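You operate a simulated robot arm through the tools that you are given. There is no shell and no other tool. Be economical: measure what you need, move in short steps, check, and stop when the job is done.

You are at the controls of a simulated two-armed robot. One attempt, no reset.

JOB
Pick up the white sleeve with one hand, pass it to the other hand and put it on the top of the wooden cart.

Only the result counts: the job must be done as asked and must still hold three seconds after the hand-in. Knocking over, shifting, dropping, spilling or breaking anything else fails it.

ROBOT AND FRAMES
Two 7-joint arms with two-finger parallel grippers on one trunk, on a base that drives. Base frame: it is fixed to the floor where the robot stands at the start and does not move with it; the origin is under the middle of the robot, x ahead of it, y to its left, z up. Lengths are in mm, angles in degrees, forces in N, time in s.
The left shoulder is at the start at [-82, 119, 851], the right one opposite. With the tool pointing down near the work surface each hand reaches from about 100 to 560 mm from the robot's upright axis, wherever it stands, measured 20 degrees to its own side. Places, roughly: top of the wooden cart [-1500, 500, 800]; white sleeve (11x3x12 cm) [500, 200, 900]. Payload 3.43 kg a hand.
The TCP of each hand is the grasp point between the finger pads, 30 mm short of the fingertips. In the tool frame z runs along the fingers and y along their closing line. The gripper opens to 94 mm. The fingers are 28 mm wide and 10 mm thick; the gripper's body (50 by 96 mm) begins 55 mm behind the TCP.
Orientation is that of the tool frame in the base frame, as [roll, pitch, yaw] about the fixed x, y, z axes, in that order (R = Rz(yaw) Ry(pitch) Rx(roll)). With the fingers straight down and closing along the base's y, the tool's x points along the base's -x, its y along +y and its z along -z.

CONTROLS
- The arms move only by the tool play_rows. It takes "left_commands", "right_commands" or both (then of equal length, played together; a hand with none holds still); each is a list of rows, each a list of 3 entries, a list of its own where there are three numbers: the turn, a rotation vector about the tool's x, y, z in degrees, then the shift along the tool's x, y, z in mm, then the opening, from 0 (shut) to 1 (fully open). In form: [[[rx, ry, rz], [dx, dy, dz], grip], ...]. A call has 1 to 10 rows; each row is the pose to reach, as a shift and turn from the pose commanded when the call began, along the tool's axes at that moment. Rows are played at 5 a second. More than 50 mm and 8.6 degrees between two rows, or a gripper value outside its range, and nothing of the call is played. Where a pose cannot be reached the arm comes as near as it can. A force on the tool above 40 N (or 10 N above the force at the start of the call, whichever is more), or a blocked arm, ends the call early, and 0.2 s more pass. The fingers move at their own pace (about 153 mm/s each) and stop on an object; they squeeze with about 40 N. The grip force told is the motor's: it shows also when the fingers shut on nothing. Time passes only in rows, and 0.2 s behind the last, so rows that repeat a pose let the fingers close. It gives the time, the measured TCP pose, the force on the tool (base axes), the opening and the grip force at its end, in the units of the frame above (readings bear some noise), with the torque about the TCP (base axes, N m) and any sound that the robot's microphone picked up.
- Cameras (640 x 400 px; columns grow to the right, rows downward): "scene" is now at [34.1, 14.7, 1561.2]; the picture's right is [0.19, -0.98, 0.00], its down [-0.73, -0.14, -0.67] and it looks along [0.66, 0.13, -0.74] (base axes); focal length 265 px, centre (320, 200). "left" rides on the left gripper at [76, -14, -102] in its tool frame; the picture's right is [0.18, 0.98, 0.00], its down [-0.75, 0.14, -0.64] and it looks along [-0.63, 0.12, 0.77] (tool axes); focal length 243 px, centre (320, 200). "right" rides on the right gripper at [76, 14, -102] in its tool frame; the picture's right is [-0.18, 0.98, 0.00], its down [-0.75, -0.14, -0.64] and it looks along [-0.63, -0.12, 0.77] (tool axes); focal length 243 px, centre (320, 200).
- snapshot(camera): a new picture of that camera. The clock stands still meanwhile.
- raise_lower(by): slides the trunk up (or, below 0, down) by that many mm; the arms and the scene camera ride with it, the base frame stays. It gives what a move gives, with no picture.
- roll_base(legs): drives the robot by 1 to 6 legs, each [ahead, left, turn to the left] in mm, mm and degrees, along the robot's own axes; the way and the turn of a leg run together, so that a leg with both is an arc; at most 1500 mm and 180 degrees a leg. The arms and the cameras ride along, it lands a little off, and it stops where it bumps. It gives what a move gives.
- pan_tilt(pan, tilt): turns the head with the scene camera to pan (to the left, within 143 degrees either way) and tilt (down, from -29 to 69), counted from straight ahead of the robot. It gives what a move gives.
- measure_at(camera, pixels): for up to 12 pixels [column, row] of the newest picture of that camera ("zoom" is the newest enlarged one), the place [x, y, z] in the base frame of the surface seen there, good to about 2 mm. The clock stands still meanwhile.
- close_up(camera, box): a new picture of the part [left, top, right, bottom] of that camera's present view, enlarged. The clock stands still meanwhile.
- finish_job(): hands the job in; it is judged then, once.

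Go step by step. Measure first, check grasps and placings, and put right what went wrong. The budget is 80 turns and 58 pictures, counting those below and the enlarged ones. Unless the task says otherwise, let go and move clear before handing in, and close with one line.

The tools are called after "Emit:" as a command line: name --argument value ..., lists and objects as JSON in quotes. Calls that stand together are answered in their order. play_rows: Moves the arms, as the interface text tells. Its arguments: {"type":"object","properties":{"left_commands":{"type":"array","items":{"type":"array"}},"right_commands":{"type":"array","items":{"type":"array"}}},"required":[]} The other tools are called the same way: raise_lower (by) slides the trunk up or down; roll_base (legs) drives the base; pan_tilt (pan, tilt) turns the head that bears the scene camera; snapshot (camera) takes a picture; measure_at (camera, pixels) gives the place of the surface under pixels of a picture; close_up (camera, box) takes an enlarged picture of a part of a camera's view; finish_job () hands the job in.

At the start:

```text
clock: 0.0
left_eef_pos: [255.0, 259.2, 1164.1]
left_tcp_rot: [-179.9, 0.1, -179.9]
left_wrist_force: [0.5, -0.7, 0.5]
left_wrist_torque: [0.02, -0.03, -0.01]
left_opening: 93.9
left_finger_force: 0.2
right_eef_pos: [295.4, -22.8, 1143.6]
right_tcp_rot: [179.9, 0.1, -179.9]
right_wrist_force: [-1.1, 0.4, -0.1]
right_wrist_torque: [-0.02, 0.03, -0.02]
right_opening: 93.8
right_finger_force: 0.1
trunk travel left (down, up): [-275.0, 60.0]
robot x, y, heading: [-0.9, -0.6, 0.1]
head pan, tilt: [10.8, 47.7]
```

scene: 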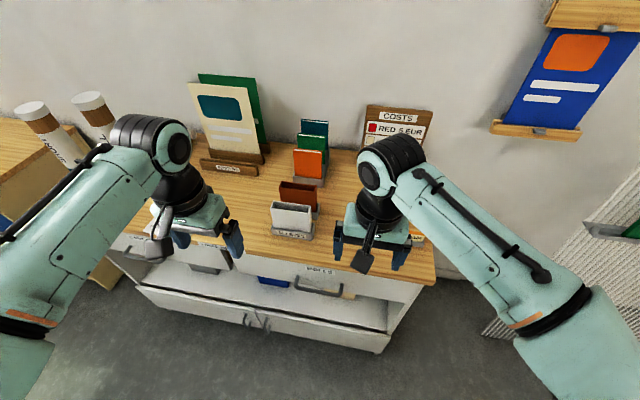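
right: 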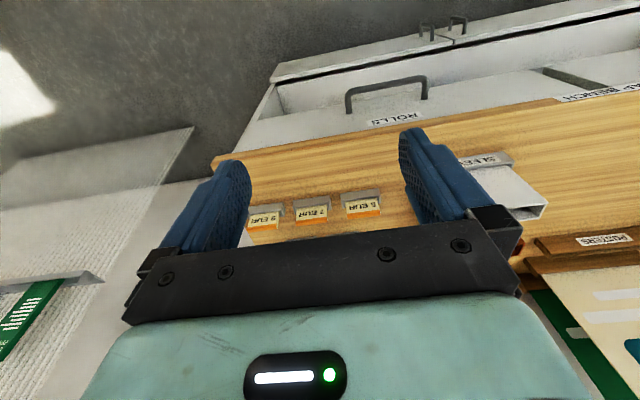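
left: 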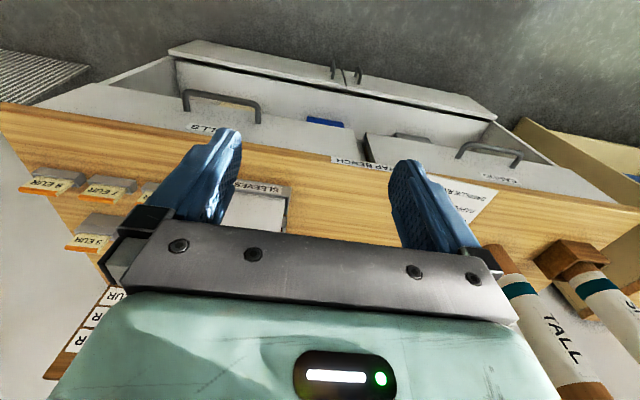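

The scene shows a white sleeve near (290,218) in a holder on the bench, between the two grippers. I take an enlarged view to measure it.

Emit:
close_up --camera "scene" --box '[220, 100, 380, 250]'

Emit:
close_up --camera "right" --box '[400, 120, 600, 260]'

```text
2.67 times, centred on (300, 175) of scene
```

zoom: 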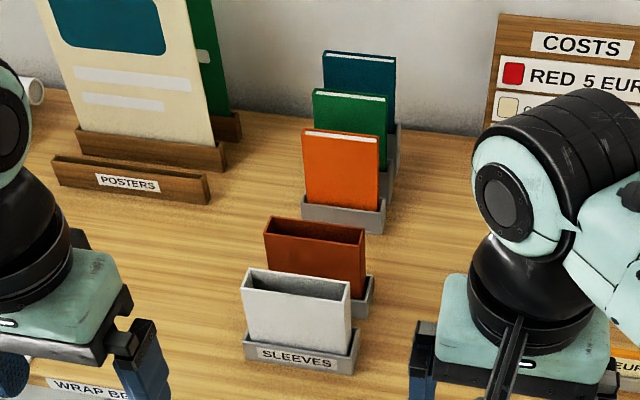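

```text
2.86 times, centred on (500, 190) of right
```

zoom: 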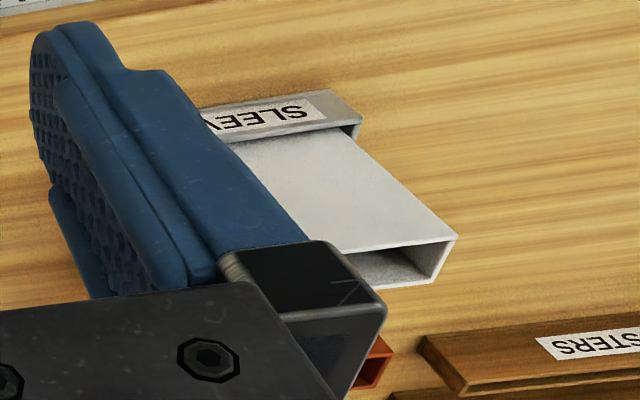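

The sleeve is an open flat tube standing in a grey stand marked SLEEVES. I enlarge it further so I can measure its edges.

Emit:
close_up --camera "scene" --box '[260, 175, 330, 245]'

```text
5.71 times, centred on (295, 210) of scene
```

zoom: 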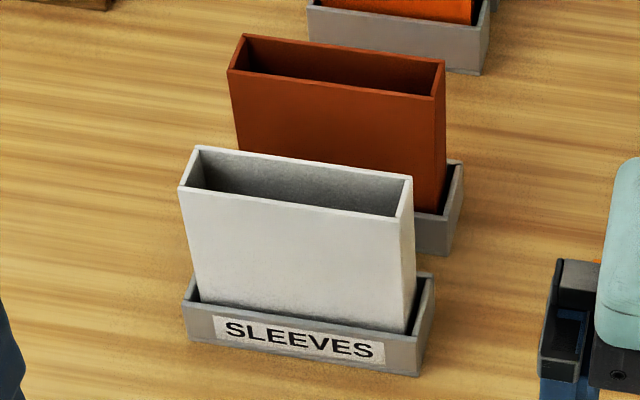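

Emit:
measure_at --camera "zoom" --pixels '[[184, 191], [395, 219], [408, 181], [200, 150], [290, 260], [405, 260], [200, 300], [400, 330], [190, 330], [420, 370], [232, 72], [432, 98]]'

Emit:
pan_tilt --pan 140 --tilt 30

Emit:
snapshot --camera "scene"

```text
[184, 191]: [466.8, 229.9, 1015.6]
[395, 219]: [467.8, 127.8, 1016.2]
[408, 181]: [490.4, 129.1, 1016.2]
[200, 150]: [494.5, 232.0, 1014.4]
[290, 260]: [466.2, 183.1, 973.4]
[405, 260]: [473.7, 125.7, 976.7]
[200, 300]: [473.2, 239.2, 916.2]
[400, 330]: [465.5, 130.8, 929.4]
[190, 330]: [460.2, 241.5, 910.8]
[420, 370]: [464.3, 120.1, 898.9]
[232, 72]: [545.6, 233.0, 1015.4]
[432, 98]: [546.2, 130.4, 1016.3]
```

```text
clock: 2.1
left_eef_pos: [255.4, 260.4, 1164.6]
left_tcp_rot: [180.0, 0.0, -180.0]
left_wrist_force: [0.7, -0.2, -1.0]
left_wrist_torque: [0.0, 0.03, 0.03]
left_opening: 94.0
left_finger_force: 0.0
right_eef_pos: [296.4, -22.4, 1142.6]
right_tcp_rot: [180.0, 0.1, 179.9]
right_wrist_force: [-0.2, 0.1, 0.9]
right_wrist_torque: [0.0, -0.01, 0.03]
right_opening: 94.2
right_finger_force: 0.0
trunk travel left (down, up): [-275.0, 60.0]
robot x, y, heading: [-1.3, -6.0, -0.1]
head pan, tilt: [140.0, 30.0]
```

```text
51 pictures are left
```

scene: 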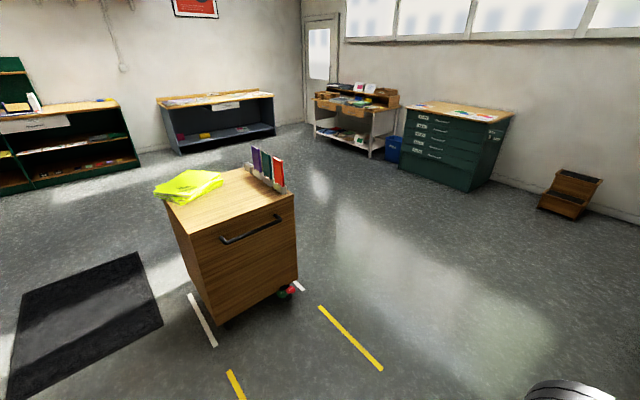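

The sleeve's top is at z≈1016, x 466–494, y 128–232, standing in its stand. The cart has a yellow vest and a rack of cards on its top, so I measure for free space.

Emit:
close_up --camera "scene" --box '[145, 135, 305, 235]'

Emit:
measure_at --camera "zoom" --pixels '[[90, 285], [588, 238], [225, 220], [300, 180], [420, 200], [500, 215], [560, 220], [440, 145], [130, 200], [270, 150], [360, 130], [400, 250]]'

```text
4.00 times, centred on (225, 185) of scene
```

zoom: 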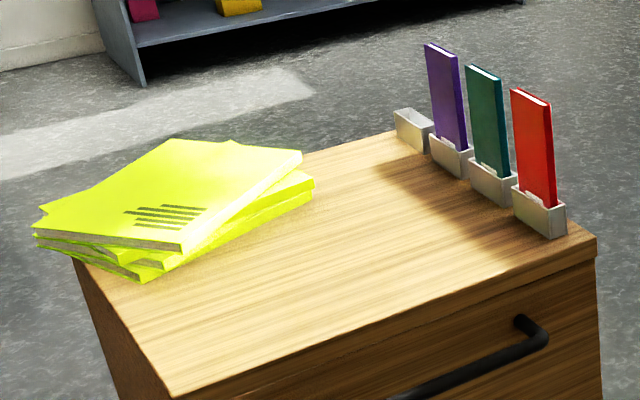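

```text
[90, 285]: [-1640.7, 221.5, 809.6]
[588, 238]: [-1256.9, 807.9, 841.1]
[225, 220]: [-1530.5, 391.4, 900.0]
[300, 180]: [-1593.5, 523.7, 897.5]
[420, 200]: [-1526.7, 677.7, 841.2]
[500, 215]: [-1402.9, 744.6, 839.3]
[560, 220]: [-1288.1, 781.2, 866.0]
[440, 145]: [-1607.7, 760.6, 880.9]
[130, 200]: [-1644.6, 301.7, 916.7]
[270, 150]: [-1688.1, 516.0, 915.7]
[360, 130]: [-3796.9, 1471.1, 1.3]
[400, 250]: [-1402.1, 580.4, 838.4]
```

The cart top is at z≈840, with free space around (-1400, 580) between the yellow pads and the cards. I measure its near edge and the rest of the free area, then turn the head back and test the left wrist turn.

Emit:
measure_at --camera "zoom" --pixels '[[175, 393], [90, 268], [150, 280], [185, 250], [310, 205], [380, 316], [520, 335], [515, 188], [540, 110], [470, 190], [395, 136], [548, 235]]'

Emit:
pan_tilt --pan 12 --tilt 48

Emit:
play_rows --left_commands '[[[0, 0, 8.5], [0, 0, 0], 0.6], [[0, 0, 17], [0, 0, 0], 0.6], [[0, 0, 25.5], [0, 0, 0], 0.6], [[0, 0, 34], [0, 0, 0], 0.6], [[0, 0, 42.5], [0, 0, 0], 0.6], [[0, 0, 51], [0, 0, 0], 0.6], [[0, 0, 59.5], [0, 0, 0], 0.6], [[0, 0, 68], [0, 0, 0], 0.6], [[0, 0, 76.5], [0, 0, 0], 0.6], [[0, 0, 85], [0, 0, 0], 0.6]]'

```text
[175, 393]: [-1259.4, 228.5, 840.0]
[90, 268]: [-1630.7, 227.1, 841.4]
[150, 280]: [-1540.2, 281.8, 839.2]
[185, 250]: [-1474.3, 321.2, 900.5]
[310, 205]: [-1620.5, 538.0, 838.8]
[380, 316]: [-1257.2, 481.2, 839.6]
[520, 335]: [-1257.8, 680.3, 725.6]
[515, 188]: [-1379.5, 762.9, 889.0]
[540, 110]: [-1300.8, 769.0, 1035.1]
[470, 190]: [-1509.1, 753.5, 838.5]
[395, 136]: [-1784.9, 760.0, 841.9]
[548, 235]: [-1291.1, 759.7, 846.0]
```

```text
clock: 4.2
left_eef_pos: [254.4, 260.3, 1165.7]
left_tcp_rot: [-180.0, 0.1, -179.9]
left_wrist_force: [1.1, -0.4, 0.7]
left_wrist_torque: [0.0, 0.0, 0.0]
left_opening: 93.9
left_finger_force: 0.1
right_eef_pos: [297.3, -22.0, 1143.5]
right_tcp_rot: [-180.0, 0.0, 179.9]
right_wrist_force: [0.5, 0.3, -0.5]
right_wrist_torque: [-0.04, 0.02, 0.02]
right_opening: 94.2
right_finger_force: 0.1
trunk travel left (down, up): [-275.0, 60.0]
robot x, y, heading: [-0.6, 1.4, -0.0]
head pan, tilt: [12.0, 48.0]
```

```text
clock: 6.4
left_eef_pos: [255.3, 259.3, 1163.6]
left_tcp_rot: [179.9, 0.0, 94.8]
left_wrist_force: [-0.9, -0.5, -0.5]
left_wrist_torque: [0.0, 0.02, -0.03]
left_opening: 56.4
left_finger_force: 0.2
right_eef_pos: [297.1, -22.6, 1142.0]
right_tcp_rot: [-179.9, 0.0, -179.9]
right_wrist_force: [0.1, -0.3, 0.5]
right_wrist_torque: [0.01, 0.0, -0.02]
right_opening: 93.9
right_finger_force: 0.0
trunk travel left (down, up): [-275.0, 60.0]
robot x, y, heading: [-1.4, -0.1, 0.1]
head pan, tilt: [12.0, 48.0]
```

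The left wrist turn works. Next I move the left hand above the sleeve's right part, at about (479.5, 155, 1100).

Emit:
play_rows --left_commands '[[[0, 0, 1], [-20, 35, 8], 0.6], [[0, 0, 2], [-41, 71, 16], 0.6], [[0, 0, 3], [-61, 107, 24], 0.6], [[0, 0, 4], [-82, 143, 32], 0.6], [[0, 0, 5], [-102, 178, 40], 0.6], [[0, 0, 5], [-123, 214, 50], 0.6], [[0, 0, 5], [-123, 214, 60], 0.6]]'

Emit:
snapshot --camera "left"

Emit:
snapshot --camera "scene"

```text
clock: 8.0
left_eef_pos: [478.4, 157.1, 1106.9]
left_tcp_rot: [-180.0, 0.1, 90.0]
left_wrist_force: [-0.2, 0.3, 0.9]
left_wrist_torque: [0.0, -0.01, -0.01]
left_opening: 56.4
left_finger_force: 0.0
left hand out of reach, approached as far as the arm can: row 6
right_eef_pos: [296.3, -22.3, 1142.2]
right_tcp_rot: [-180.0, 0.0, 180.0]
right_wrist_force: [0.0, 0.5, 0.5]
right_wrist_torque: [0.0, -0.02, -0.02]
right_opening: 94.1
right_finger_force: 0.0
trunk travel left (down, up): [-275.0, 60.0]
robot x, y, heading: [-0.6, -0.7, -0.2]
head pan, tilt: [12.0, 48.0]
```

```text
49 pictures are left
```

left: 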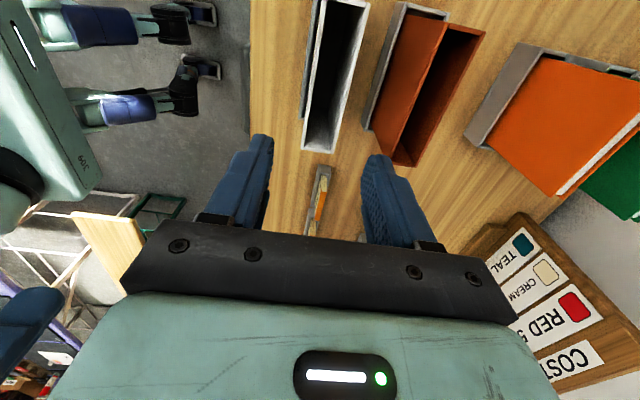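

```text
48 pictures are left
```

scene: 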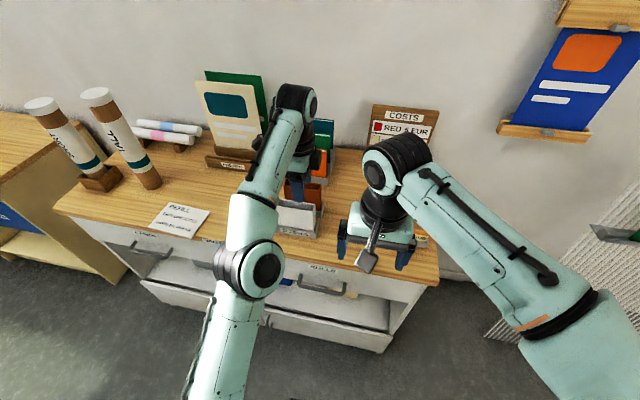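

The hand is above the sleeve. One row was at the edge of reach, but the final pose was reached. I descend 80 mm and check.

Emit:
play_rows --left_commands '[[[0, 0, 0], [0, 1, 40], 0.6], [[0, 0, 0], [0, 1, 80], 0.6]]'

Emit:
snapshot --camera "left"

Emit:
close_up --camera "scene" --box '[240, 130, 360, 250]'

```text
clock: 8.6
left_eef_pos: [482.3, 154.6, 1025.0]
left_tcp_rot: [180.0, 0.0, 89.9]
left_wrist_force: [-0.8, 0.0, -0.3]
left_wrist_torque: [-0.02, 0.0, 0.0]
left_opening: 56.6
left_finger_force: 0.0
right_eef_pos: [296.9, -23.8, 1141.7]
right_tcp_rot: [-180.0, -0.1, 180.0]
right_wrist_force: [0.0, 0.3, 0.3]
right_wrist_torque: [-0.02, -0.02, -0.01]
right_opening: 94.1
right_finger_force: 0.0
trunk travel left (down, up): [-275.0, 60.0]
robot x, y, heading: [2.2, -2.3, -0.0]
head pan, tilt: [12.0, 48.0]
```

```text
47 pictures are left
```

left: 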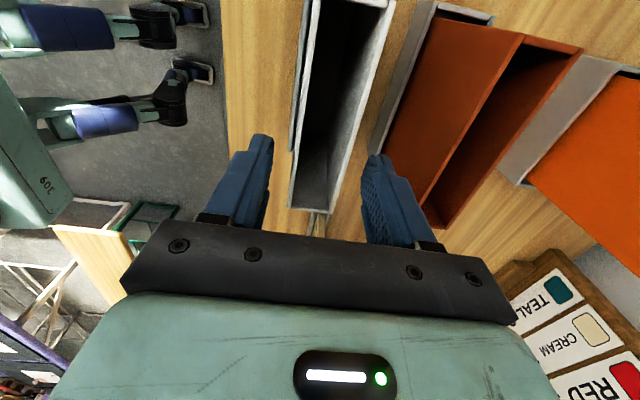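

```text
3.33 times, centred on (300, 190) of scene
```

zoom: 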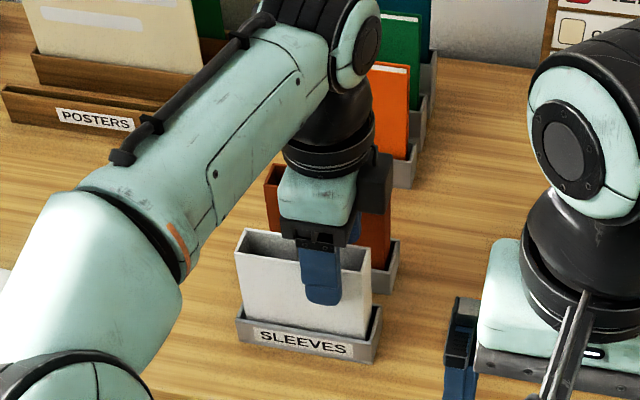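

The fingers straddle the sleeve, whose near end is at columns 290–345 between the fingers at 270 and 365. I descend to z≈992 and close.

Emit:
play_rows --left_commands '[[[0, 0, 0], [0, -2, 17], 0.6], [[0, 0, 0], [0, -2, 33], 0.6], [[0, 0, 0], [0, -2, 33], 0.45], [[0, 0, 0], [0, -2, 33], 0], [[0, 0, 0], [0, -2, 33], 0], [[0, 0, 0], [0, -2, 33], 0]]'

Emit:
snapshot --camera "left"

```text
clock: 10.0
left_eef_pos: [480.1, 153.8, 990.5]
left_tcp_rot: [-180.0, -0.1, 90.0]
left_wrist_force: [-0.3, 0.8, -0.5]
left_wrist_torque: [-0.02, 0.04, -0.01]
left_opening: 33.7
left_finger_force: 40.3
right_eef_pos: [296.5, -22.7, 1142.4]
right_tcp_rot: [180.0, 0.0, 180.0]
right_wrist_force: [-0.5, -0.3, 0.0]
right_wrist_torque: [-0.01, 0.01, -0.02]
right_opening: 94.1
right_finger_force: 0.1
trunk travel left (down, up): [-275.0, 60.0]
robot x, y, heading: [-0.1, -0.6, 0.0]
head pan, tilt: [12.0, 48.0]
```

```text
45 pictures are left
```

left: 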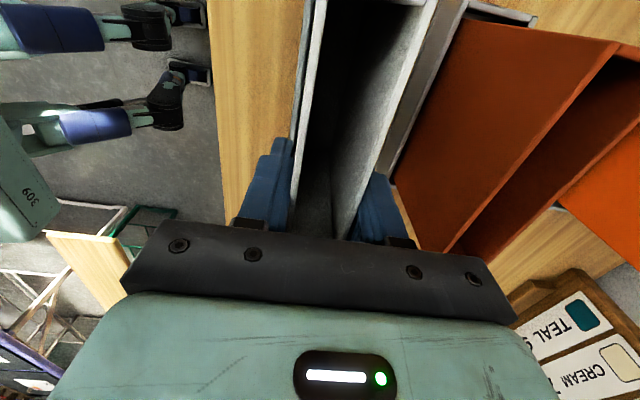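

The grip is firm: 33.7 mm opening, 40 N. I lift straight up 100 mm, then pull back toward the robot.

Emit:
play_rows --left_commands '[[[0, 0, 0], [0, 0, -15], 0], [[0, 0, 0], [0, 0, -35], 0], [[0, 0, 0], [0, 0, -60], 0], [[0, 0, 0], [0, 0, -85], 0], [[0, 0, 0], [0, 0, -105], 0], [[0, 0, 0], [0, -30, -110], 0], [[0, 0, 0], [0, -65, -115], 0], [[0, 0, 0], [0, -100, -120], 0]]'

Emit:
snapshot --camera "scene"

```text
clock: 11.8
left_eef_pos: [376.4, 154.4, 1111.7]
left_tcp_rot: [180.0, 0.1, 89.9]
left_wrist_force: [-0.5, -0.8, -0.8]
left_wrist_torque: [0.0, -0.02, -0.02]
left_opening: 33.7
left_finger_force: 39.9
right_eef_pos: [295.9, -23.0, 1143.3]
right_tcp_rot: [180.0, 0.1, -180.0]
right_wrist_force: [0.6, -0.6, -0.9]
right_wrist_torque: [0.01, 0.0, 0.03]
right_opening: 94.0
right_finger_force: 0.1
trunk travel left (down, up): [-275.0, 60.0]
robot x, y, heading: [-0.4, 1.8, -0.1]
head pan, tilt: [12.0, 48.0]
```

```text
44 pictures are left
```

scene: 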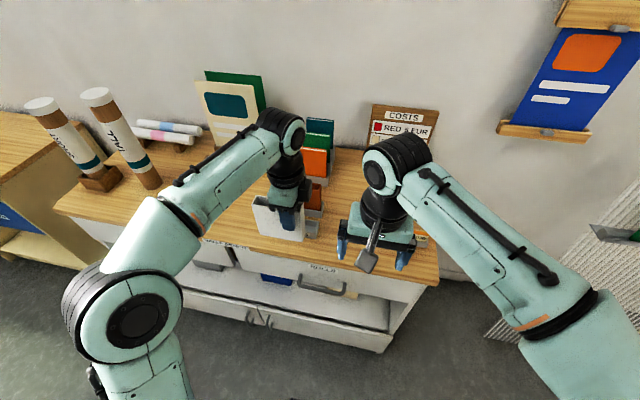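

The sleeve is held cleanly. I turn the left hand so the sleeve's free end points at the robot, and pull the right hand back while tilting it 45° forward.

Emit:
play_rows --left_commands '[[[0, 0, -8.5], [-2, 5, 0], 0], [[0, 0, -17], [-6, 11, 0], 0], [[0, 0, -25.5], [-12, 16, 0], 0], [[0, 0, -34], [-18, 22, 0], 0], [[0, 0, -42.5], [-24, 27, 0], 0], [[0, 0, -51], [-30, 32, 0], 0], [[0, 0, -59.5], [-36, 38, 0], 0], [[0, 0, -68], [-42, 43, 0], 0], [[0, 0, -76.5], [-48, 49, 0], 0], [[0, 0, -85], [-54, 54, 0], 0]]' --right_commands '[[[0, 0, 0], [25, -20, 10], 0.7], [[0, 0, 0], [55, -40, 20], 0.7], [[0, -5, 0], [67, -58, 30], 0.7], [[0, -11, 0], [67, -58, 40], 0.7], [[0, -17, 0], [67, -58, 50], 0.7], [[0, -23, 0], [67, -58, 60], 0.7], [[0, -29, 0], [67, -58, 70], 0.7], [[0, -35, 0], [67, -58, 80], 0.7], [[0, -40, 0], [67, -58, 82], 0.7], [[0, -45, 0], [67, -58, 82], 0.7]]'

Emit:
snapshot --camera "scene"

Emit:
snapshot --camera "right"

```text
clock: 14.0
left_eef_pos: [430.3, 102.4, 1112.3]
left_tcp_rot: [179.9, 0.0, 175.3]
left_wrist_force: [0.4, 0.6, -0.4]
left_wrist_torque: [0.02, -0.02, 0.0]
left_opening: 33.8
left_finger_force: 40.6
right_eef_pos: [230.4, -81.0, 1060.6]
right_tcp_rot: [179.9, 45.2, 179.9]
right_wrist_force: [-0.1, -0.2, 0.2]
right_wrist_torque: [0.01, 0.01, 0.01]
right_opening: 65.8
right_finger_force: 0.2
trunk travel left (down, up): [-275.0, 60.0]
robot x, y, heading: [-0.2, 1.2, -0.0]
head pan, tilt: [12.0, 48.0]
```

```text
43 pictures are left
```

scene: 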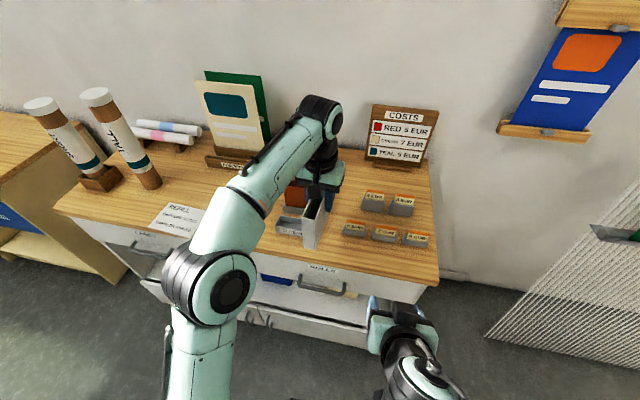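

```text
42 pictures are left
```

right: 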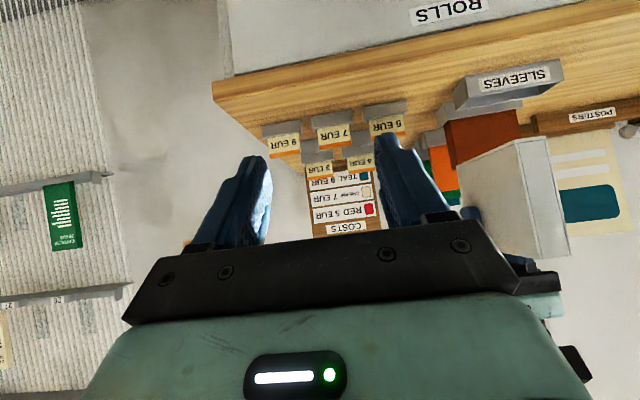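

The sleeve now points toward the robot and the right hand is tilted. I measure the sleeve's current extents.

Emit:
close_up --camera "scene" --box '[270, 160, 360, 260]'

Emit:
measure_at --camera "right" --pixels '[[515, 145], [545, 145], [475, 170], [540, 250], [563, 250], [480, 190], [530, 200], [556, 200]]'

```text
4.00 times, centred on (315, 210) of scene
```

zoom: 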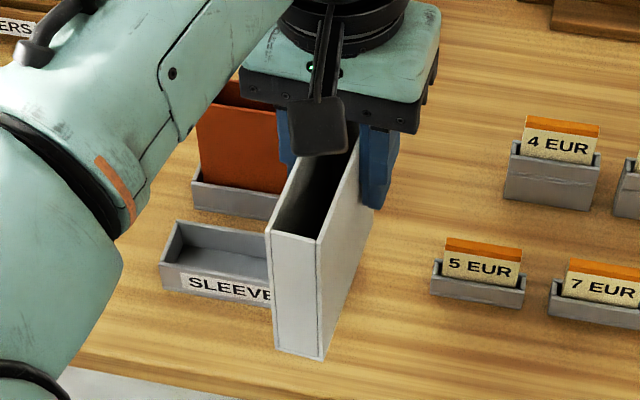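

```text
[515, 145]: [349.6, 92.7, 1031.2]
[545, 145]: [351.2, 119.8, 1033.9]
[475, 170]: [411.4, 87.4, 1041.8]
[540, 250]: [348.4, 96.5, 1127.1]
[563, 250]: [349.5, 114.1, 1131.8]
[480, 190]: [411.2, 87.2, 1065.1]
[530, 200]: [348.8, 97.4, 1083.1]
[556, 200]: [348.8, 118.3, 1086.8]
```

The sleeve's near face is at x≈349, y 92–120, with its bottom near z 1015. Before moving the right hand in, I check clearance to the left forearm and find the sleeve's bottom edge.

Emit:
measure_at --camera "scene" --pixels '[[225, 292], [258, 275], [250, 250], [262, 215], [235, 240], [225, 360], [300, 160]]'

Emit:
measure_at --camera "zoom" --pixels '[[280, 346], [316, 354], [272, 236], [312, 244], [350, 265]]'

```text
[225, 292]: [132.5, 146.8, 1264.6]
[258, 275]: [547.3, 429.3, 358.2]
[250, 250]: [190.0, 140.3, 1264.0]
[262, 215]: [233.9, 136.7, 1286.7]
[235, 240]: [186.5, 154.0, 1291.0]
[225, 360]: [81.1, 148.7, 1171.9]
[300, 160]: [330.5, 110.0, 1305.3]
```

```text
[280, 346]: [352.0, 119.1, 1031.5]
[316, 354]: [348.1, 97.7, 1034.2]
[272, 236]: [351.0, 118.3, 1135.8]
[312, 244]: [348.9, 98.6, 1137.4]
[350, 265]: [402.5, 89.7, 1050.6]
```

The left forearm is close by, at y≈140 and z≈1264, so a straight-ahead approach would be tight. I turn the sleeve a further 50° so its free end faces back-right, and yaw the right hand 45° inward to match.

Emit:
play_rows --left_commands '[[[0, 0, -8.4], [0, 0, 0], 0], [[0, 0, -16.7], [0, 0, 0], 0], [[0, 0, -25], [0, 0, 0], 0], [[0, 0, -33.4], [0, 0, 0], 0], [[0, 0, -41.7], [0, 0, 0], 0], [[0, 0, -50], [0, 0, 0], 0]]' --right_commands '[[[-5.3, 0, -5.3], [0, 0, 0], 0.7], [[-10.6, 0, -10.6], [0, 0, 0], 0.7], [[-15.9, 0, -15.9], [0, 0, 0], 0.7], [[-21.2, 0, -21.2], [0, 0, 0], 0.7], [[-26.5, 0, -26.5], [0, 0, 0], 0.7], [[-31.8, 0, -31.8], [0, 0, 0], 0.7]]'

```text
clock: 15.4
left_eef_pos: [431.8, 100.1, 1111.7]
left_tcp_rot: [-180.0, 0.0, -134.9]
left_wrist_force: [1.0, -0.2, -0.3]
left_wrist_torque: [0.03, -0.03, -0.03]
left_opening: 33.6
left_finger_force: 40.1
right_eef_pos: [229.7, -81.2, 1060.1]
right_tcp_rot: [179.8, 45.1, -135.1]
right_wrist_force: [0.0, 0.4, 0.2]
right_wrist_torque: [0.0, 0.0, 0.01]
right_opening: 66.0
right_finger_force: 0.1
trunk travel left (down, up): [-275.0, 60.0]
robot x, y, heading: [-0.6, -4.6, -0.2]
head pan, tilt: [12.0, 48.0]
```

Both wrists reached their poses. I tilt the right hand 10° more and bring it to a pre-grasp point in line with the sleeve, about 110 mm short.

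Emit:
play_rows --right_commands '[[[0, -4, 0], [-25, -4.2, 23], 0.7], [[0, -7, 0], [-50, -8.5, 45], 0.7], [[0, -10, 0], [-75, -12.7, 68], 0.7]]'

Emit:
snapshot --camera "right"

Emit:
close_up --camera "scene" --box '[240, 120, 440, 320]'

```text
clock: 16.2
left_eef_pos: [431.8, 103.1, 1111.7]
left_tcp_rot: [180.0, 0.0, -135.0]
left_wrist_force: [0.9, 0.9, -0.1]
left_wrist_torque: [0.02, -0.01, 0.02]
left_opening: 33.7
left_finger_force: 39.6
right_eef_pos: [315.4, -17.4, 1061.9]
right_tcp_rot: [179.9, 55.0, -135.1]
right_wrist_force: [-1.2, -0.3, 0.2]
right_wrist_torque: [-0.02, 0.01, 0.02]
right_opening: 65.7
right_finger_force: 0.1
trunk travel left (down, up): [-275.0, 60.0]
robot x, y, heading: [-1.1, 2.0, -0.1]
head pan, tilt: [12.0, 48.0]
```

```text
40 pictures are left
```

right: 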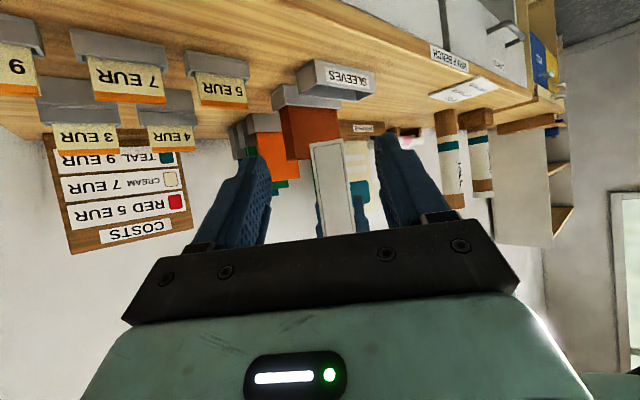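

```text
2.00 times, centred on (340, 220) of scene
```

zoom: 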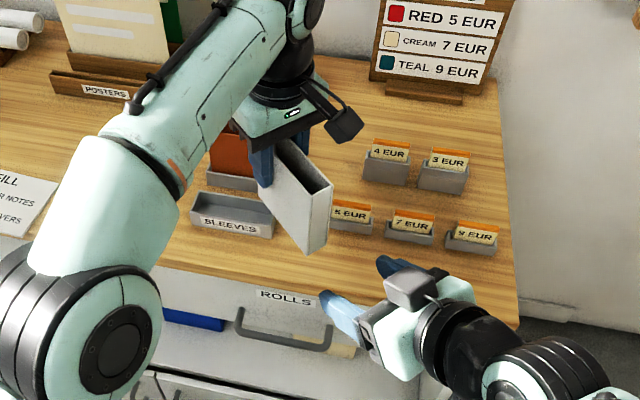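

The sleeve's end face lies between the right fingers at columns 310–355. I measure it for the final line-up.

Emit:
measure_at --camera "right" --pixels '[[314, 150], [341, 147], [320, 190], [347, 188], [327, 228], [353, 225], [333, 170]]'

Emit:
measure_at --camera "zoom" --pixels '[[303, 252], [325, 240], [308, 200], [330, 187]]'

```text
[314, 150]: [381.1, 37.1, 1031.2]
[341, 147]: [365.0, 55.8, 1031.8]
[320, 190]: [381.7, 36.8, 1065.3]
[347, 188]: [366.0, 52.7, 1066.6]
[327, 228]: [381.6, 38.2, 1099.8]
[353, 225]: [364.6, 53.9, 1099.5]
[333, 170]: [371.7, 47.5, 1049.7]
```

```text
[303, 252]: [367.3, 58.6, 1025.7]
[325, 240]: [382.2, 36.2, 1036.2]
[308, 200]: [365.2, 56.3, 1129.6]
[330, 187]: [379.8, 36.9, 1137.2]
```

The end face centre is at about (373, 45.5), lined up within 2 mm. I advance horizontally about 104 mm, stopping for a look before closing.

Emit:
play_rows --right_commands '[[[0, 0, 0], [-20, 1, 28], 0.7], [[0, 0, 0], [-40, 2, 57], 0.7], [[0, 0, 0], [-52, 2, 73.5], 0.7], [[0, 0, 0], [-60, 2, 85], 0.7]]'

Emit:
snapshot --camera "right"

Emit:
close_up --camera "scene" --box '[260, 140, 400, 280]'

```text
clock: 17.2
left_eef_pos: [431.6, 102.1, 1111.7]
left_tcp_rot: [179.9, 0.0, -135.0]
left_wrist_force: [0.1, 0.0, -0.7]
left_wrist_torque: [0.08, -0.01, -0.03]
left_opening: 33.5
left_finger_force: 39.7
right_eef_pos: [385.3, 54.7, 1066.0]
right_tcp_rot: [179.9, 55.0, -135.1]
right_wrist_force: [0.0, 0.0, 0.2]
right_wrist_torque: [-0.02, 0.0, -0.01]
right_opening: 65.9
right_finger_force: 0.1
trunk travel left (down, up): [-275.0, 60.0]
robot x, y, heading: [-2.5, -1.1, 0.1]
head pan, tilt: [12.0, 48.0]
```

```text
38 pictures are left
```

right: 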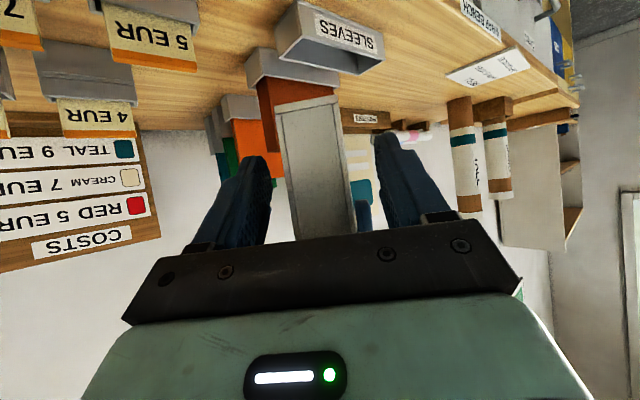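

```text
2.86 times, centred on (330, 210) of scene
```

zoom: 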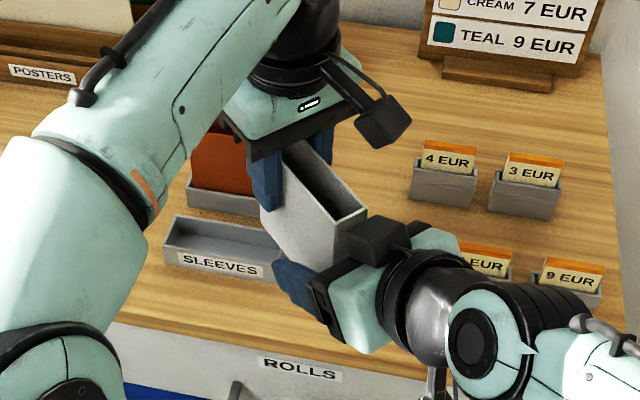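

The fingers straddle the sleeve with no contact force. I close the right hand on it.

Emit:
play_rows --right_commands '[[[0, 0, 0], [0, 0, 0], 0.5], [[0, 0, 0], [0, 0, 0], 0.3], [[0, 0, 0], [0, 0, 0], 0], [[0, 0, 0], [0, 0, 0], 0]]'

Emit:
snapshot --camera "right"

```text
clock: 18.2
left_eef_pos: [431.3, 101.6, 1112.1]
left_tcp_rot: [-180.0, 0.0, -135.1]
left_wrist_force: [1.7, -3.0, -0.6]
left_wrist_torque: [0.02, -0.05, 0.2]
left_opening: 33.7
left_finger_force: 40.3
right_eef_pos: [383.7, 55.2, 1065.5]
right_tcp_rot: [-179.9, 55.0, -135.0]
right_wrist_force: [-2.0, 2.6, 1.0]
right_wrist_torque: [-0.1, -0.03, 0.06]
right_opening: 33.7
right_finger_force: 39.8
trunk travel left (down, up): [-275.0, 60.0]
robot x, y, heading: [-2.5, -2.8, -0.0]
head pan, tilt: [12.0, 48.0]
```

```text
36 pictures are left
```

right: 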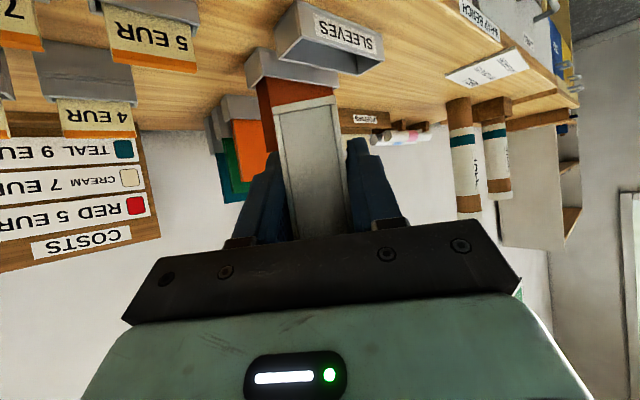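

The right hand holds it (33.7 mm, 40 N). I open the left hand and lift it off.

Emit:
play_rows --left_commands '[[[0, 0, 0], [0, 0, 0], 0.45], [[0, 0, 0], [0, 0, 0], 0.65], [[0, 0, 0], [0, 0, 0], 0.65], [[0, 0, 0], [0, 0, -25], 0.65], [[0, 0, 0], [0, 0, -50], 0.65], [[0, 0, 0], [0, 0, -75], 0.65], [[0, 0, 0], [0, 0, -100], 0.65]]'

Emit:
snapshot --camera "scene"

```text
clock: 19.8
left_eef_pos: [425.1, 101.8, 1175.3]
left_tcp_rot: [-179.9, 0.1, -135.1]
left_wrist_force: [0.4, 0.9, 1.2]
left_wrist_torque: [0.01, -0.01, 0.01]
left_opening: 61.0
left_finger_force: 0.1
left hand out of reach, approached as far as the arm can: row 6, 7
right_eef_pos: [384.1, 55.2, 1066.7]
right_tcp_rot: [-180.0, 55.0, -135.1]
right_wrist_force: [0.6, 0.1, 1.1]
right_wrist_torque: [0.0, -0.02, -0.01]
right_opening: 33.6
right_finger_force: 40.5
trunk travel left (down, up): [-275.0, 60.0]
robot x, y, heading: [0.1, 0.2, -0.1]
head pan, tilt: [12.0, 48.0]
```

```text
35 pictures are left
```

scene: 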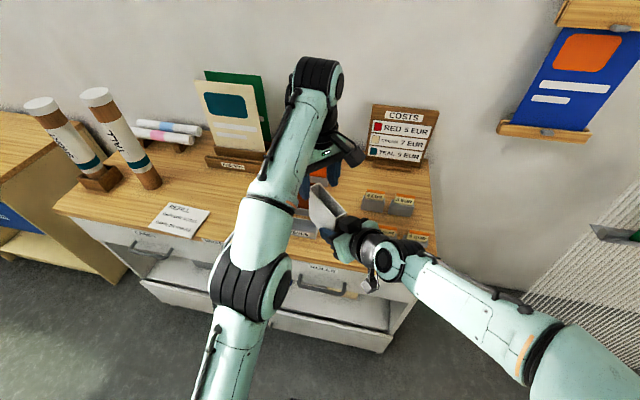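

The left fingertips are just above the sleeve top, at arm's limit. I lower the right hand 30 mm for clearance, then swing the left hand away to the left and back.

Emit:
play_rows --right_commands '[[[0, 0, 0], [12, 0, 9], 0], [[0, 0, 0], [24.6, 0, 17.2], 0], [[0, 0, 0], [24.6, 0, 17.2], 0], [[0, 0, 0], [24.6, 0, 17.2], 0], [[0, 0, 0], [24.6, 0, 17.2], 0], [[0, 0, 0], [24.6, 0, 17.2], 0], [[0, 0, 0], [24.6, 0, 17.2], 0], [[0, 0, 0], [24.6, 0, 17.2], 0]]' --left_commands '[[[0, 0, 0], [0, 0, 0], 0.65], [[0, 0, 0], [0, 0, 0], 0.65], [[0, 0, 0], [-10, 24, 0], 0.65], [[0, 0, 0], [-20, 49, 0], 0.65], [[0, 0, 0], [-30, 74, 0], 0.65], [[0, 0, 0], [-30, 100, 0], 0.65], [[0, 0, 0], [-10, 140, 0], 0.65], [[0, 0, 0], [0, 180, 0], 0.65]]'

Emit:
snapshot --camera "scene"

```text
clock: 21.6
left_eef_pos: [300.6, 230.4, 1174.5]
left_tcp_rot: [-179.9, 0.0, -135.1]
left_wrist_force: [-0.4, -0.8, -1.2]
left_wrist_torque: [0.0, -0.05, 0.02]
left_opening: 60.9
left_finger_force: 0.0
right_eef_pos: [382.4, 56.4, 1036.6]
right_tcp_rot: [-179.9, 55.0, -135.0]
right_wrist_force: [-0.5, 0.2, -0.3]
right_wrist_torque: [-0.01, 0.06, 0.0]
right_opening: 33.8
right_finger_force: 40.2
trunk travel left (down, up): [-275.0, 60.0]
robot x, y, heading: [-0.8, -3.0, -0.1]
head pan, tilt: [12.0, 48.0]
```

```text
34 pictures are left
```

scene: 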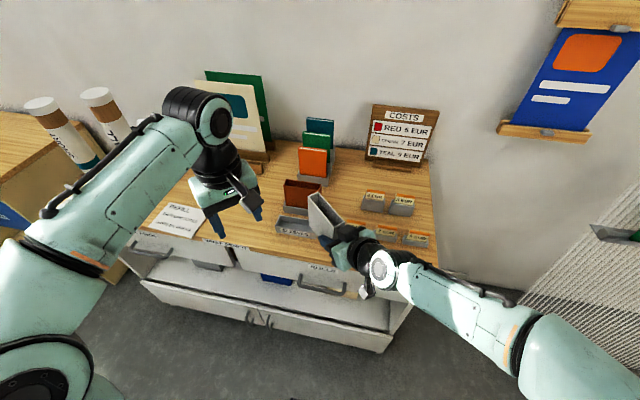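

The handover is done and the left hand is clear. Next I back away from the bench, shift left and turn round toward the cart.

Emit:
roll_base --legs '[[-450, 0, 0], [0, 590, 0], [0, 0, 180]]'

Emit:
snapshot --camera "scene"

```text
clock: 37.0
left_eef_pos: [-748.5, 394.4, 1173.0]
left_tcp_rot: [180.0, 0.0, 42.3]
left_wrist_force: [0.3, -0.1, 0.4]
left_wrist_torque: [0.01, 0.02, 0.02]
left_opening: 61.1
left_finger_force: 0.1
right_eef_pos: [-823.2, 571.0, 1036.0]
right_tcp_rot: [180.0, 55.0, 42.2]
right_wrist_force: [0.4, 0.2, -0.3]
right_wrist_torque: [0.01, -0.03, 0.0]
right_opening: 33.7
right_finger_force: 40.1
trunk travel left (down, up): [-275.0, 60.0]
robot x, y, heading: [-438.9, 611.8, 177.3]
head pan, tilt: [12.0, 48.0]
```

```text
33 pictures are left
```

scene: 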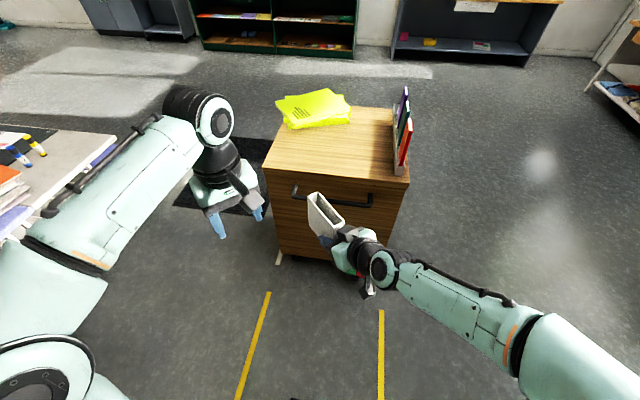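

The robot landed at (-439, 612), heading 177.3°. I look steeply down to judge the robot's base against the cart, and check the cart front and handle.

Emit:
pan_tilt --pan 0 --tilt 69

Emit:
snapshot --camera "scene"

```text
clock: 37.8
left_eef_pos: [-748.5, 394.2, 1173.3]
left_tcp_rot: [-180.0, 0.0, 42.3]
left_wrist_force: [0.0, -1.0, -0.1]
left_wrist_torque: [0.0, -0.01, -0.01]
left_opening: 61.1
left_finger_force: 0.2
right_eef_pos: [-824.3, 570.7, 1036.6]
right_tcp_rot: [-180.0, 54.9, 42.2]
right_wrist_force: [-0.1, 0.7, 0.3]
right_wrist_torque: [0.02, -0.05, 0.0]
right_opening: 33.5
right_finger_force: 39.9
trunk travel left (down, up): [-275.0, 60.0]
robot x, y, heading: [-436.0, 610.9, 177.7]
head pan, tilt: [0.0, 68.8]
```

```text
32 pictures are left
```

scene: 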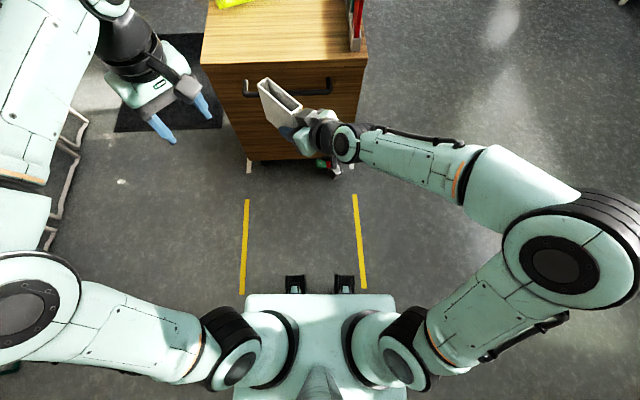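

Two black base parts are visible at (295,282) and (345,282). I measure them, the handle and the cart edge.

Emit:
measure_at --camera "scene" --pixels '[[295, 278], [345, 278], [320, 297], [250, 88], [290, 97], [325, 85], [205, 66], [362, 58], [280, 85], [245, 285], [325, 175], [285, 122]]'

```text
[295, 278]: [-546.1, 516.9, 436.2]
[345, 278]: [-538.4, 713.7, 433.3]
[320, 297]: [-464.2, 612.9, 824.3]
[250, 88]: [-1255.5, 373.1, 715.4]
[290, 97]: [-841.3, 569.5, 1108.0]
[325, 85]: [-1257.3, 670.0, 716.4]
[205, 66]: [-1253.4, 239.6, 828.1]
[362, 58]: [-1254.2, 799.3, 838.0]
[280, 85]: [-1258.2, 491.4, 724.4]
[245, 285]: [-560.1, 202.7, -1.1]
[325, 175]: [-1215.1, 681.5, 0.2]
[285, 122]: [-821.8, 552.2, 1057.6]
```

The cart's front face is at x≈-1257 and the robot's base protrudes only about 125 mm, so there is room. I straighten the heading and advance 490 mm with the sleeve high above the cart.

Emit:
roll_base --legs '[[0, 0, 2.5], [300, 0, 0]]'

Emit:
pan_tilt --pan 0 --tilt 55

Emit:
snapshot --camera "scene"

```text
clock: 40.3
left_eef_pos: [-1047.0, 380.4, 1174.1]
left_tcp_rot: [180.0, 0.0, 44.7]
left_wrist_force: [0.5, 0.0, -0.2]
left_wrist_torque: [-0.02, -0.02, -0.02]
left_opening: 61.1
left_finger_force: 0.1
right_eef_pos: [-1129.5, 554.8, 1035.4]
right_tcp_rot: [180.0, 55.0, 44.7]
right_wrist_force: [0.2, 0.5, -0.2]
right_wrist_torque: [0.0, -0.04, 0.0]
right_opening: 33.4
right_finger_force: 40.4
trunk travel left (down, up): [-275.0, 60.0]
robot x, y, heading: [-744.8, 613.6, 180.0]
head pan, tilt: [0.0, 68.8]
```

```text
clock: 41.1
left_eef_pos: [-1046.4, 380.8, 1173.2]
left_tcp_rot: [180.0, 0.0, 44.8]
left_wrist_force: [0.5, 0.5, 0.5]
left_wrist_torque: [0.01, 0.0, -0.01]
left_opening: 60.8
left_finger_force: 0.0
right_eef_pos: [-1129.0, 555.5, 1036.4]
right_tcp_rot: [-179.9, 55.1, 44.9]
right_wrist_force: [0.9, 0.5, -0.1]
right_wrist_torque: [0.05, -0.03, -0.02]
right_opening: 33.8
right_finger_force: 40.0
trunk travel left (down, up): [-275.0, 60.0]
robot x, y, heading: [-746.6, 609.2, 179.8]
head pan, tilt: [0.0, 55.0]
```

```text
31 pictures are left
```

scene: 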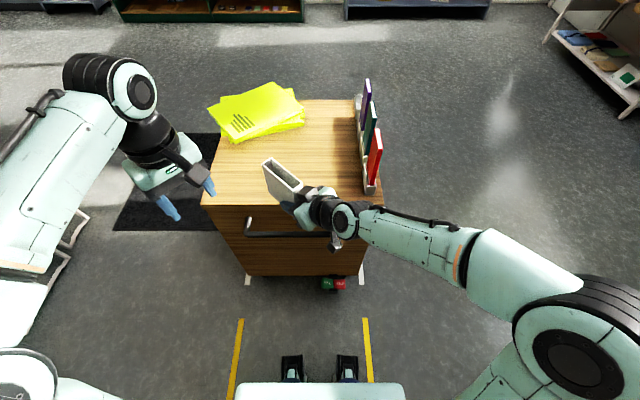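

Now I check how the wrist and forearm will pass the red card at (375,160) when advancing.

Emit:
measure_at --camera "scene" --pixels '[[345, 203], [370, 210], [410, 220], [450, 228], [377, 140], [372, 190], [275, 163], [297, 195], [318, 190], [362, 185], [381, 135]]'

Emit:
close_up --camera "scene" --box '[250, 90, 410, 260]'

```text
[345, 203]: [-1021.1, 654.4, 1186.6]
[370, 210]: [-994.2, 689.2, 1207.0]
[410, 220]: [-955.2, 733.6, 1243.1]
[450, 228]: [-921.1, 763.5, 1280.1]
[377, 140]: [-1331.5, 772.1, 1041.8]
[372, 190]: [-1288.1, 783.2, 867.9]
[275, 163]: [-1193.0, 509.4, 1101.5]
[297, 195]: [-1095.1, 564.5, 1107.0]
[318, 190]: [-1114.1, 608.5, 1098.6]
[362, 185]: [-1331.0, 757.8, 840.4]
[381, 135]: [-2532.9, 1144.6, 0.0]
```

```text
2.35 times, centred on (330, 175) of scene
```

zoom: 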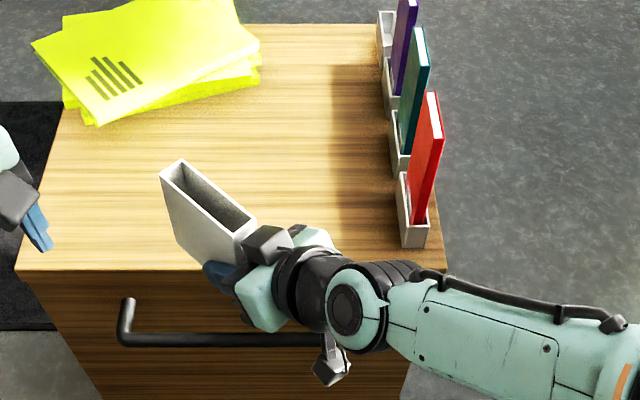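

The forearm will stay about 170 mm from the cards. I advance another 190 mm.

Emit:
roll_base --legs '[[190, 0, 0]]'

Emit:
snapshot --camera "scene"

Emit:
snapshot --camera "right"

```text
clock: 42.6
left_eef_pos: [-1242.3, 381.0, 1175.1]
left_tcp_rot: [180.0, 0.0, 44.9]
left_wrist_force: [0.1, 0.3, -0.2]
left_wrist_torque: [0.02, -0.03, 0.02]
left_opening: 61.0
left_finger_force: 0.1
right_eef_pos: [-1326.7, 553.6, 1035.4]
right_tcp_rot: [-180.0, 55.0, 44.8]
right_wrist_force: [0.2, 0.8, -0.2]
right_wrist_torque: [0.05, -0.04, 0.01]
right_opening: 33.6
right_finger_force: 40.2
trunk travel left (down, up): [-275.0, 60.0]
robot x, y, heading: [-946.0, 611.4, -180.1]
head pan, tilt: [0.0, 55.0]
```

```text
29 pictures are left
```

scene: 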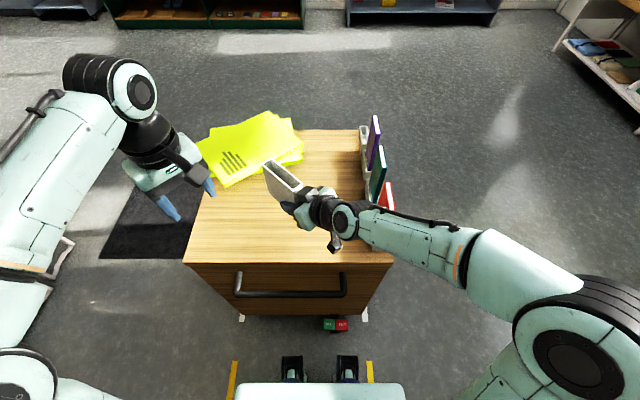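

```text
28 pictures are left
```

right: 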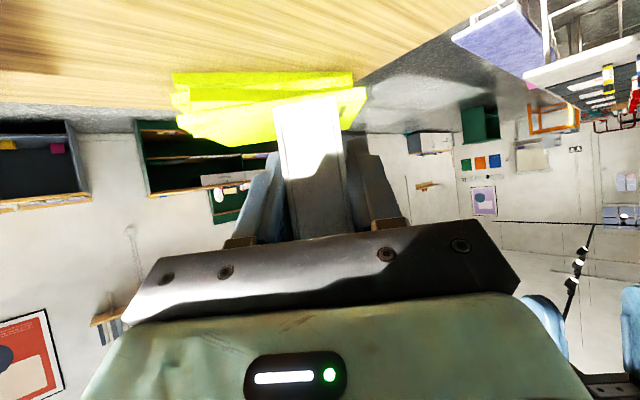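

The sleeve is over free cart surface. I measure its bottom edge and the surface below, then lower the trunk by 120 mm.

Emit:
measure_at --camera "right" --pixels '[[280, 112], [300, 105], [332, 100], [308, 180], [200, 50], [350, 40]]'

Emit:
raise_lower --by -120

Emit:
snapshot --camera "scene"

Emit:
snapshot --camera "right"

```text
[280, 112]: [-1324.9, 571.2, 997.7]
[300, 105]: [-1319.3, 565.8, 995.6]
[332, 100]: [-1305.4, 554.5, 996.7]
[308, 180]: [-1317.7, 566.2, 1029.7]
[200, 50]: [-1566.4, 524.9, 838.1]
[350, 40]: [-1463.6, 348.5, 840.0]
```

```text
clock: 44.1
left_eef_pos: [-1243.4, 381.1, 1054.9]
left_tcp_rot: [-179.9, 0.1, 45.0]
left_wrist_force: [0.6, -1.9, -0.1]
left_wrist_torque: [0.04, 0.01, 0.0]
left_opening: 61.1
left_finger_force: 0.1
right_eef_pos: [-1325.8, 553.7, 916.6]
right_tcp_rot: [180.0, 55.1, 45.0]
right_wrist_force: [0.2, 0.0, 0.7]
right_wrist_torque: [0.05, -0.05, 0.01]
right_opening: 33.5
right_finger_force: 40.2
trunk travel left (down, up): [-155.0, 180.0]
robot x, y, heading: [-942.9, 609.4, -179.9]
head pan, tilt: [0.0, 55.0]
```

```text
27 pictures are left
```

scene: 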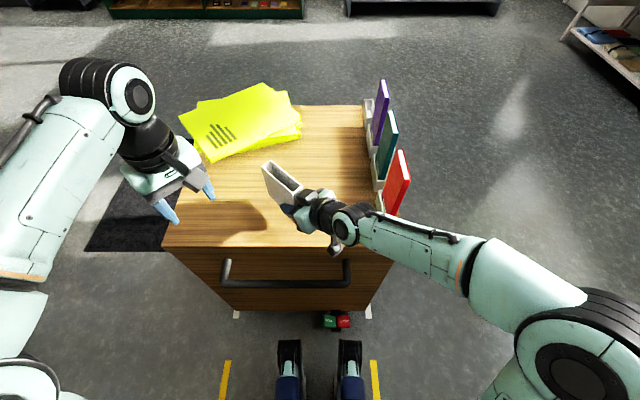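

```text
26 pictures are left
```

right: 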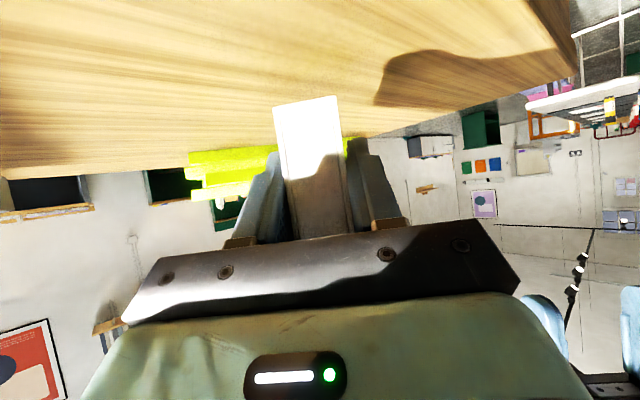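

The sleeve bottom is about 30 mm above the top. I lower 24 mm with the arm and read the force.

Emit:
play_rows --right_commands '[[[0, 0, 0], [9.8, 0, 6.9], 0], [[0, 0, 0], [16.4, 0, 11.5], 0], [[0, 0, 0], [19.7, 0, 13.8], 0]]'

Emit:
close_up --camera "right" --box '[220, 50, 420, 250]'

Emit:
close_up --camera "scene" --box '[230, 130, 390, 270]'

```text
clock: 45.0
left_eef_pos: [-1244.3, 380.5, 1054.7]
left_tcp_rot: [-179.9, 0.0, 45.0]
left_wrist_force: [0.9, 0.7, 0.6]
left_wrist_torque: [-0.02, 0.01, 0.01]
left_opening: 61.3
left_finger_force: 0.1
right_eef_pos: [-1326.3, 553.2, 893.7]
right_tcp_rot: [179.9, 55.1, 44.9]
right_wrist_force: [0.9, 0.3, 0.0]
right_wrist_torque: [0.01, 0.0, 0.02]
right_opening: 33.4
right_finger_force: 39.9
trunk travel left (down, up): [-155.0, 180.0]
robot x, y, heading: [-944.3, 613.4, -180.0]
head pan, tilt: [0.0, 55.0]
```

```text
2.00 times, centred on (320, 150) of right
```

zoom: 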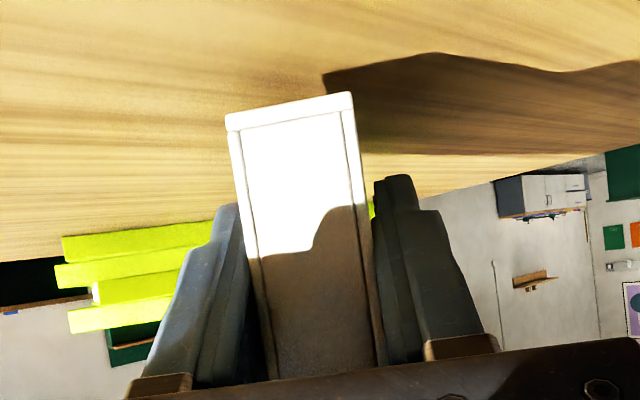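

```text
2.86 times, centred on (310, 200) of scene
```

zoom: 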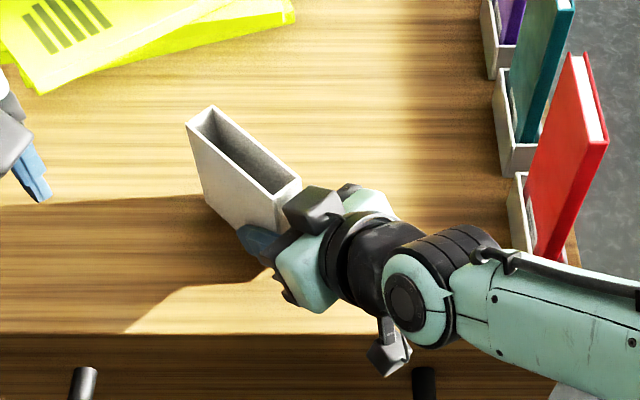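

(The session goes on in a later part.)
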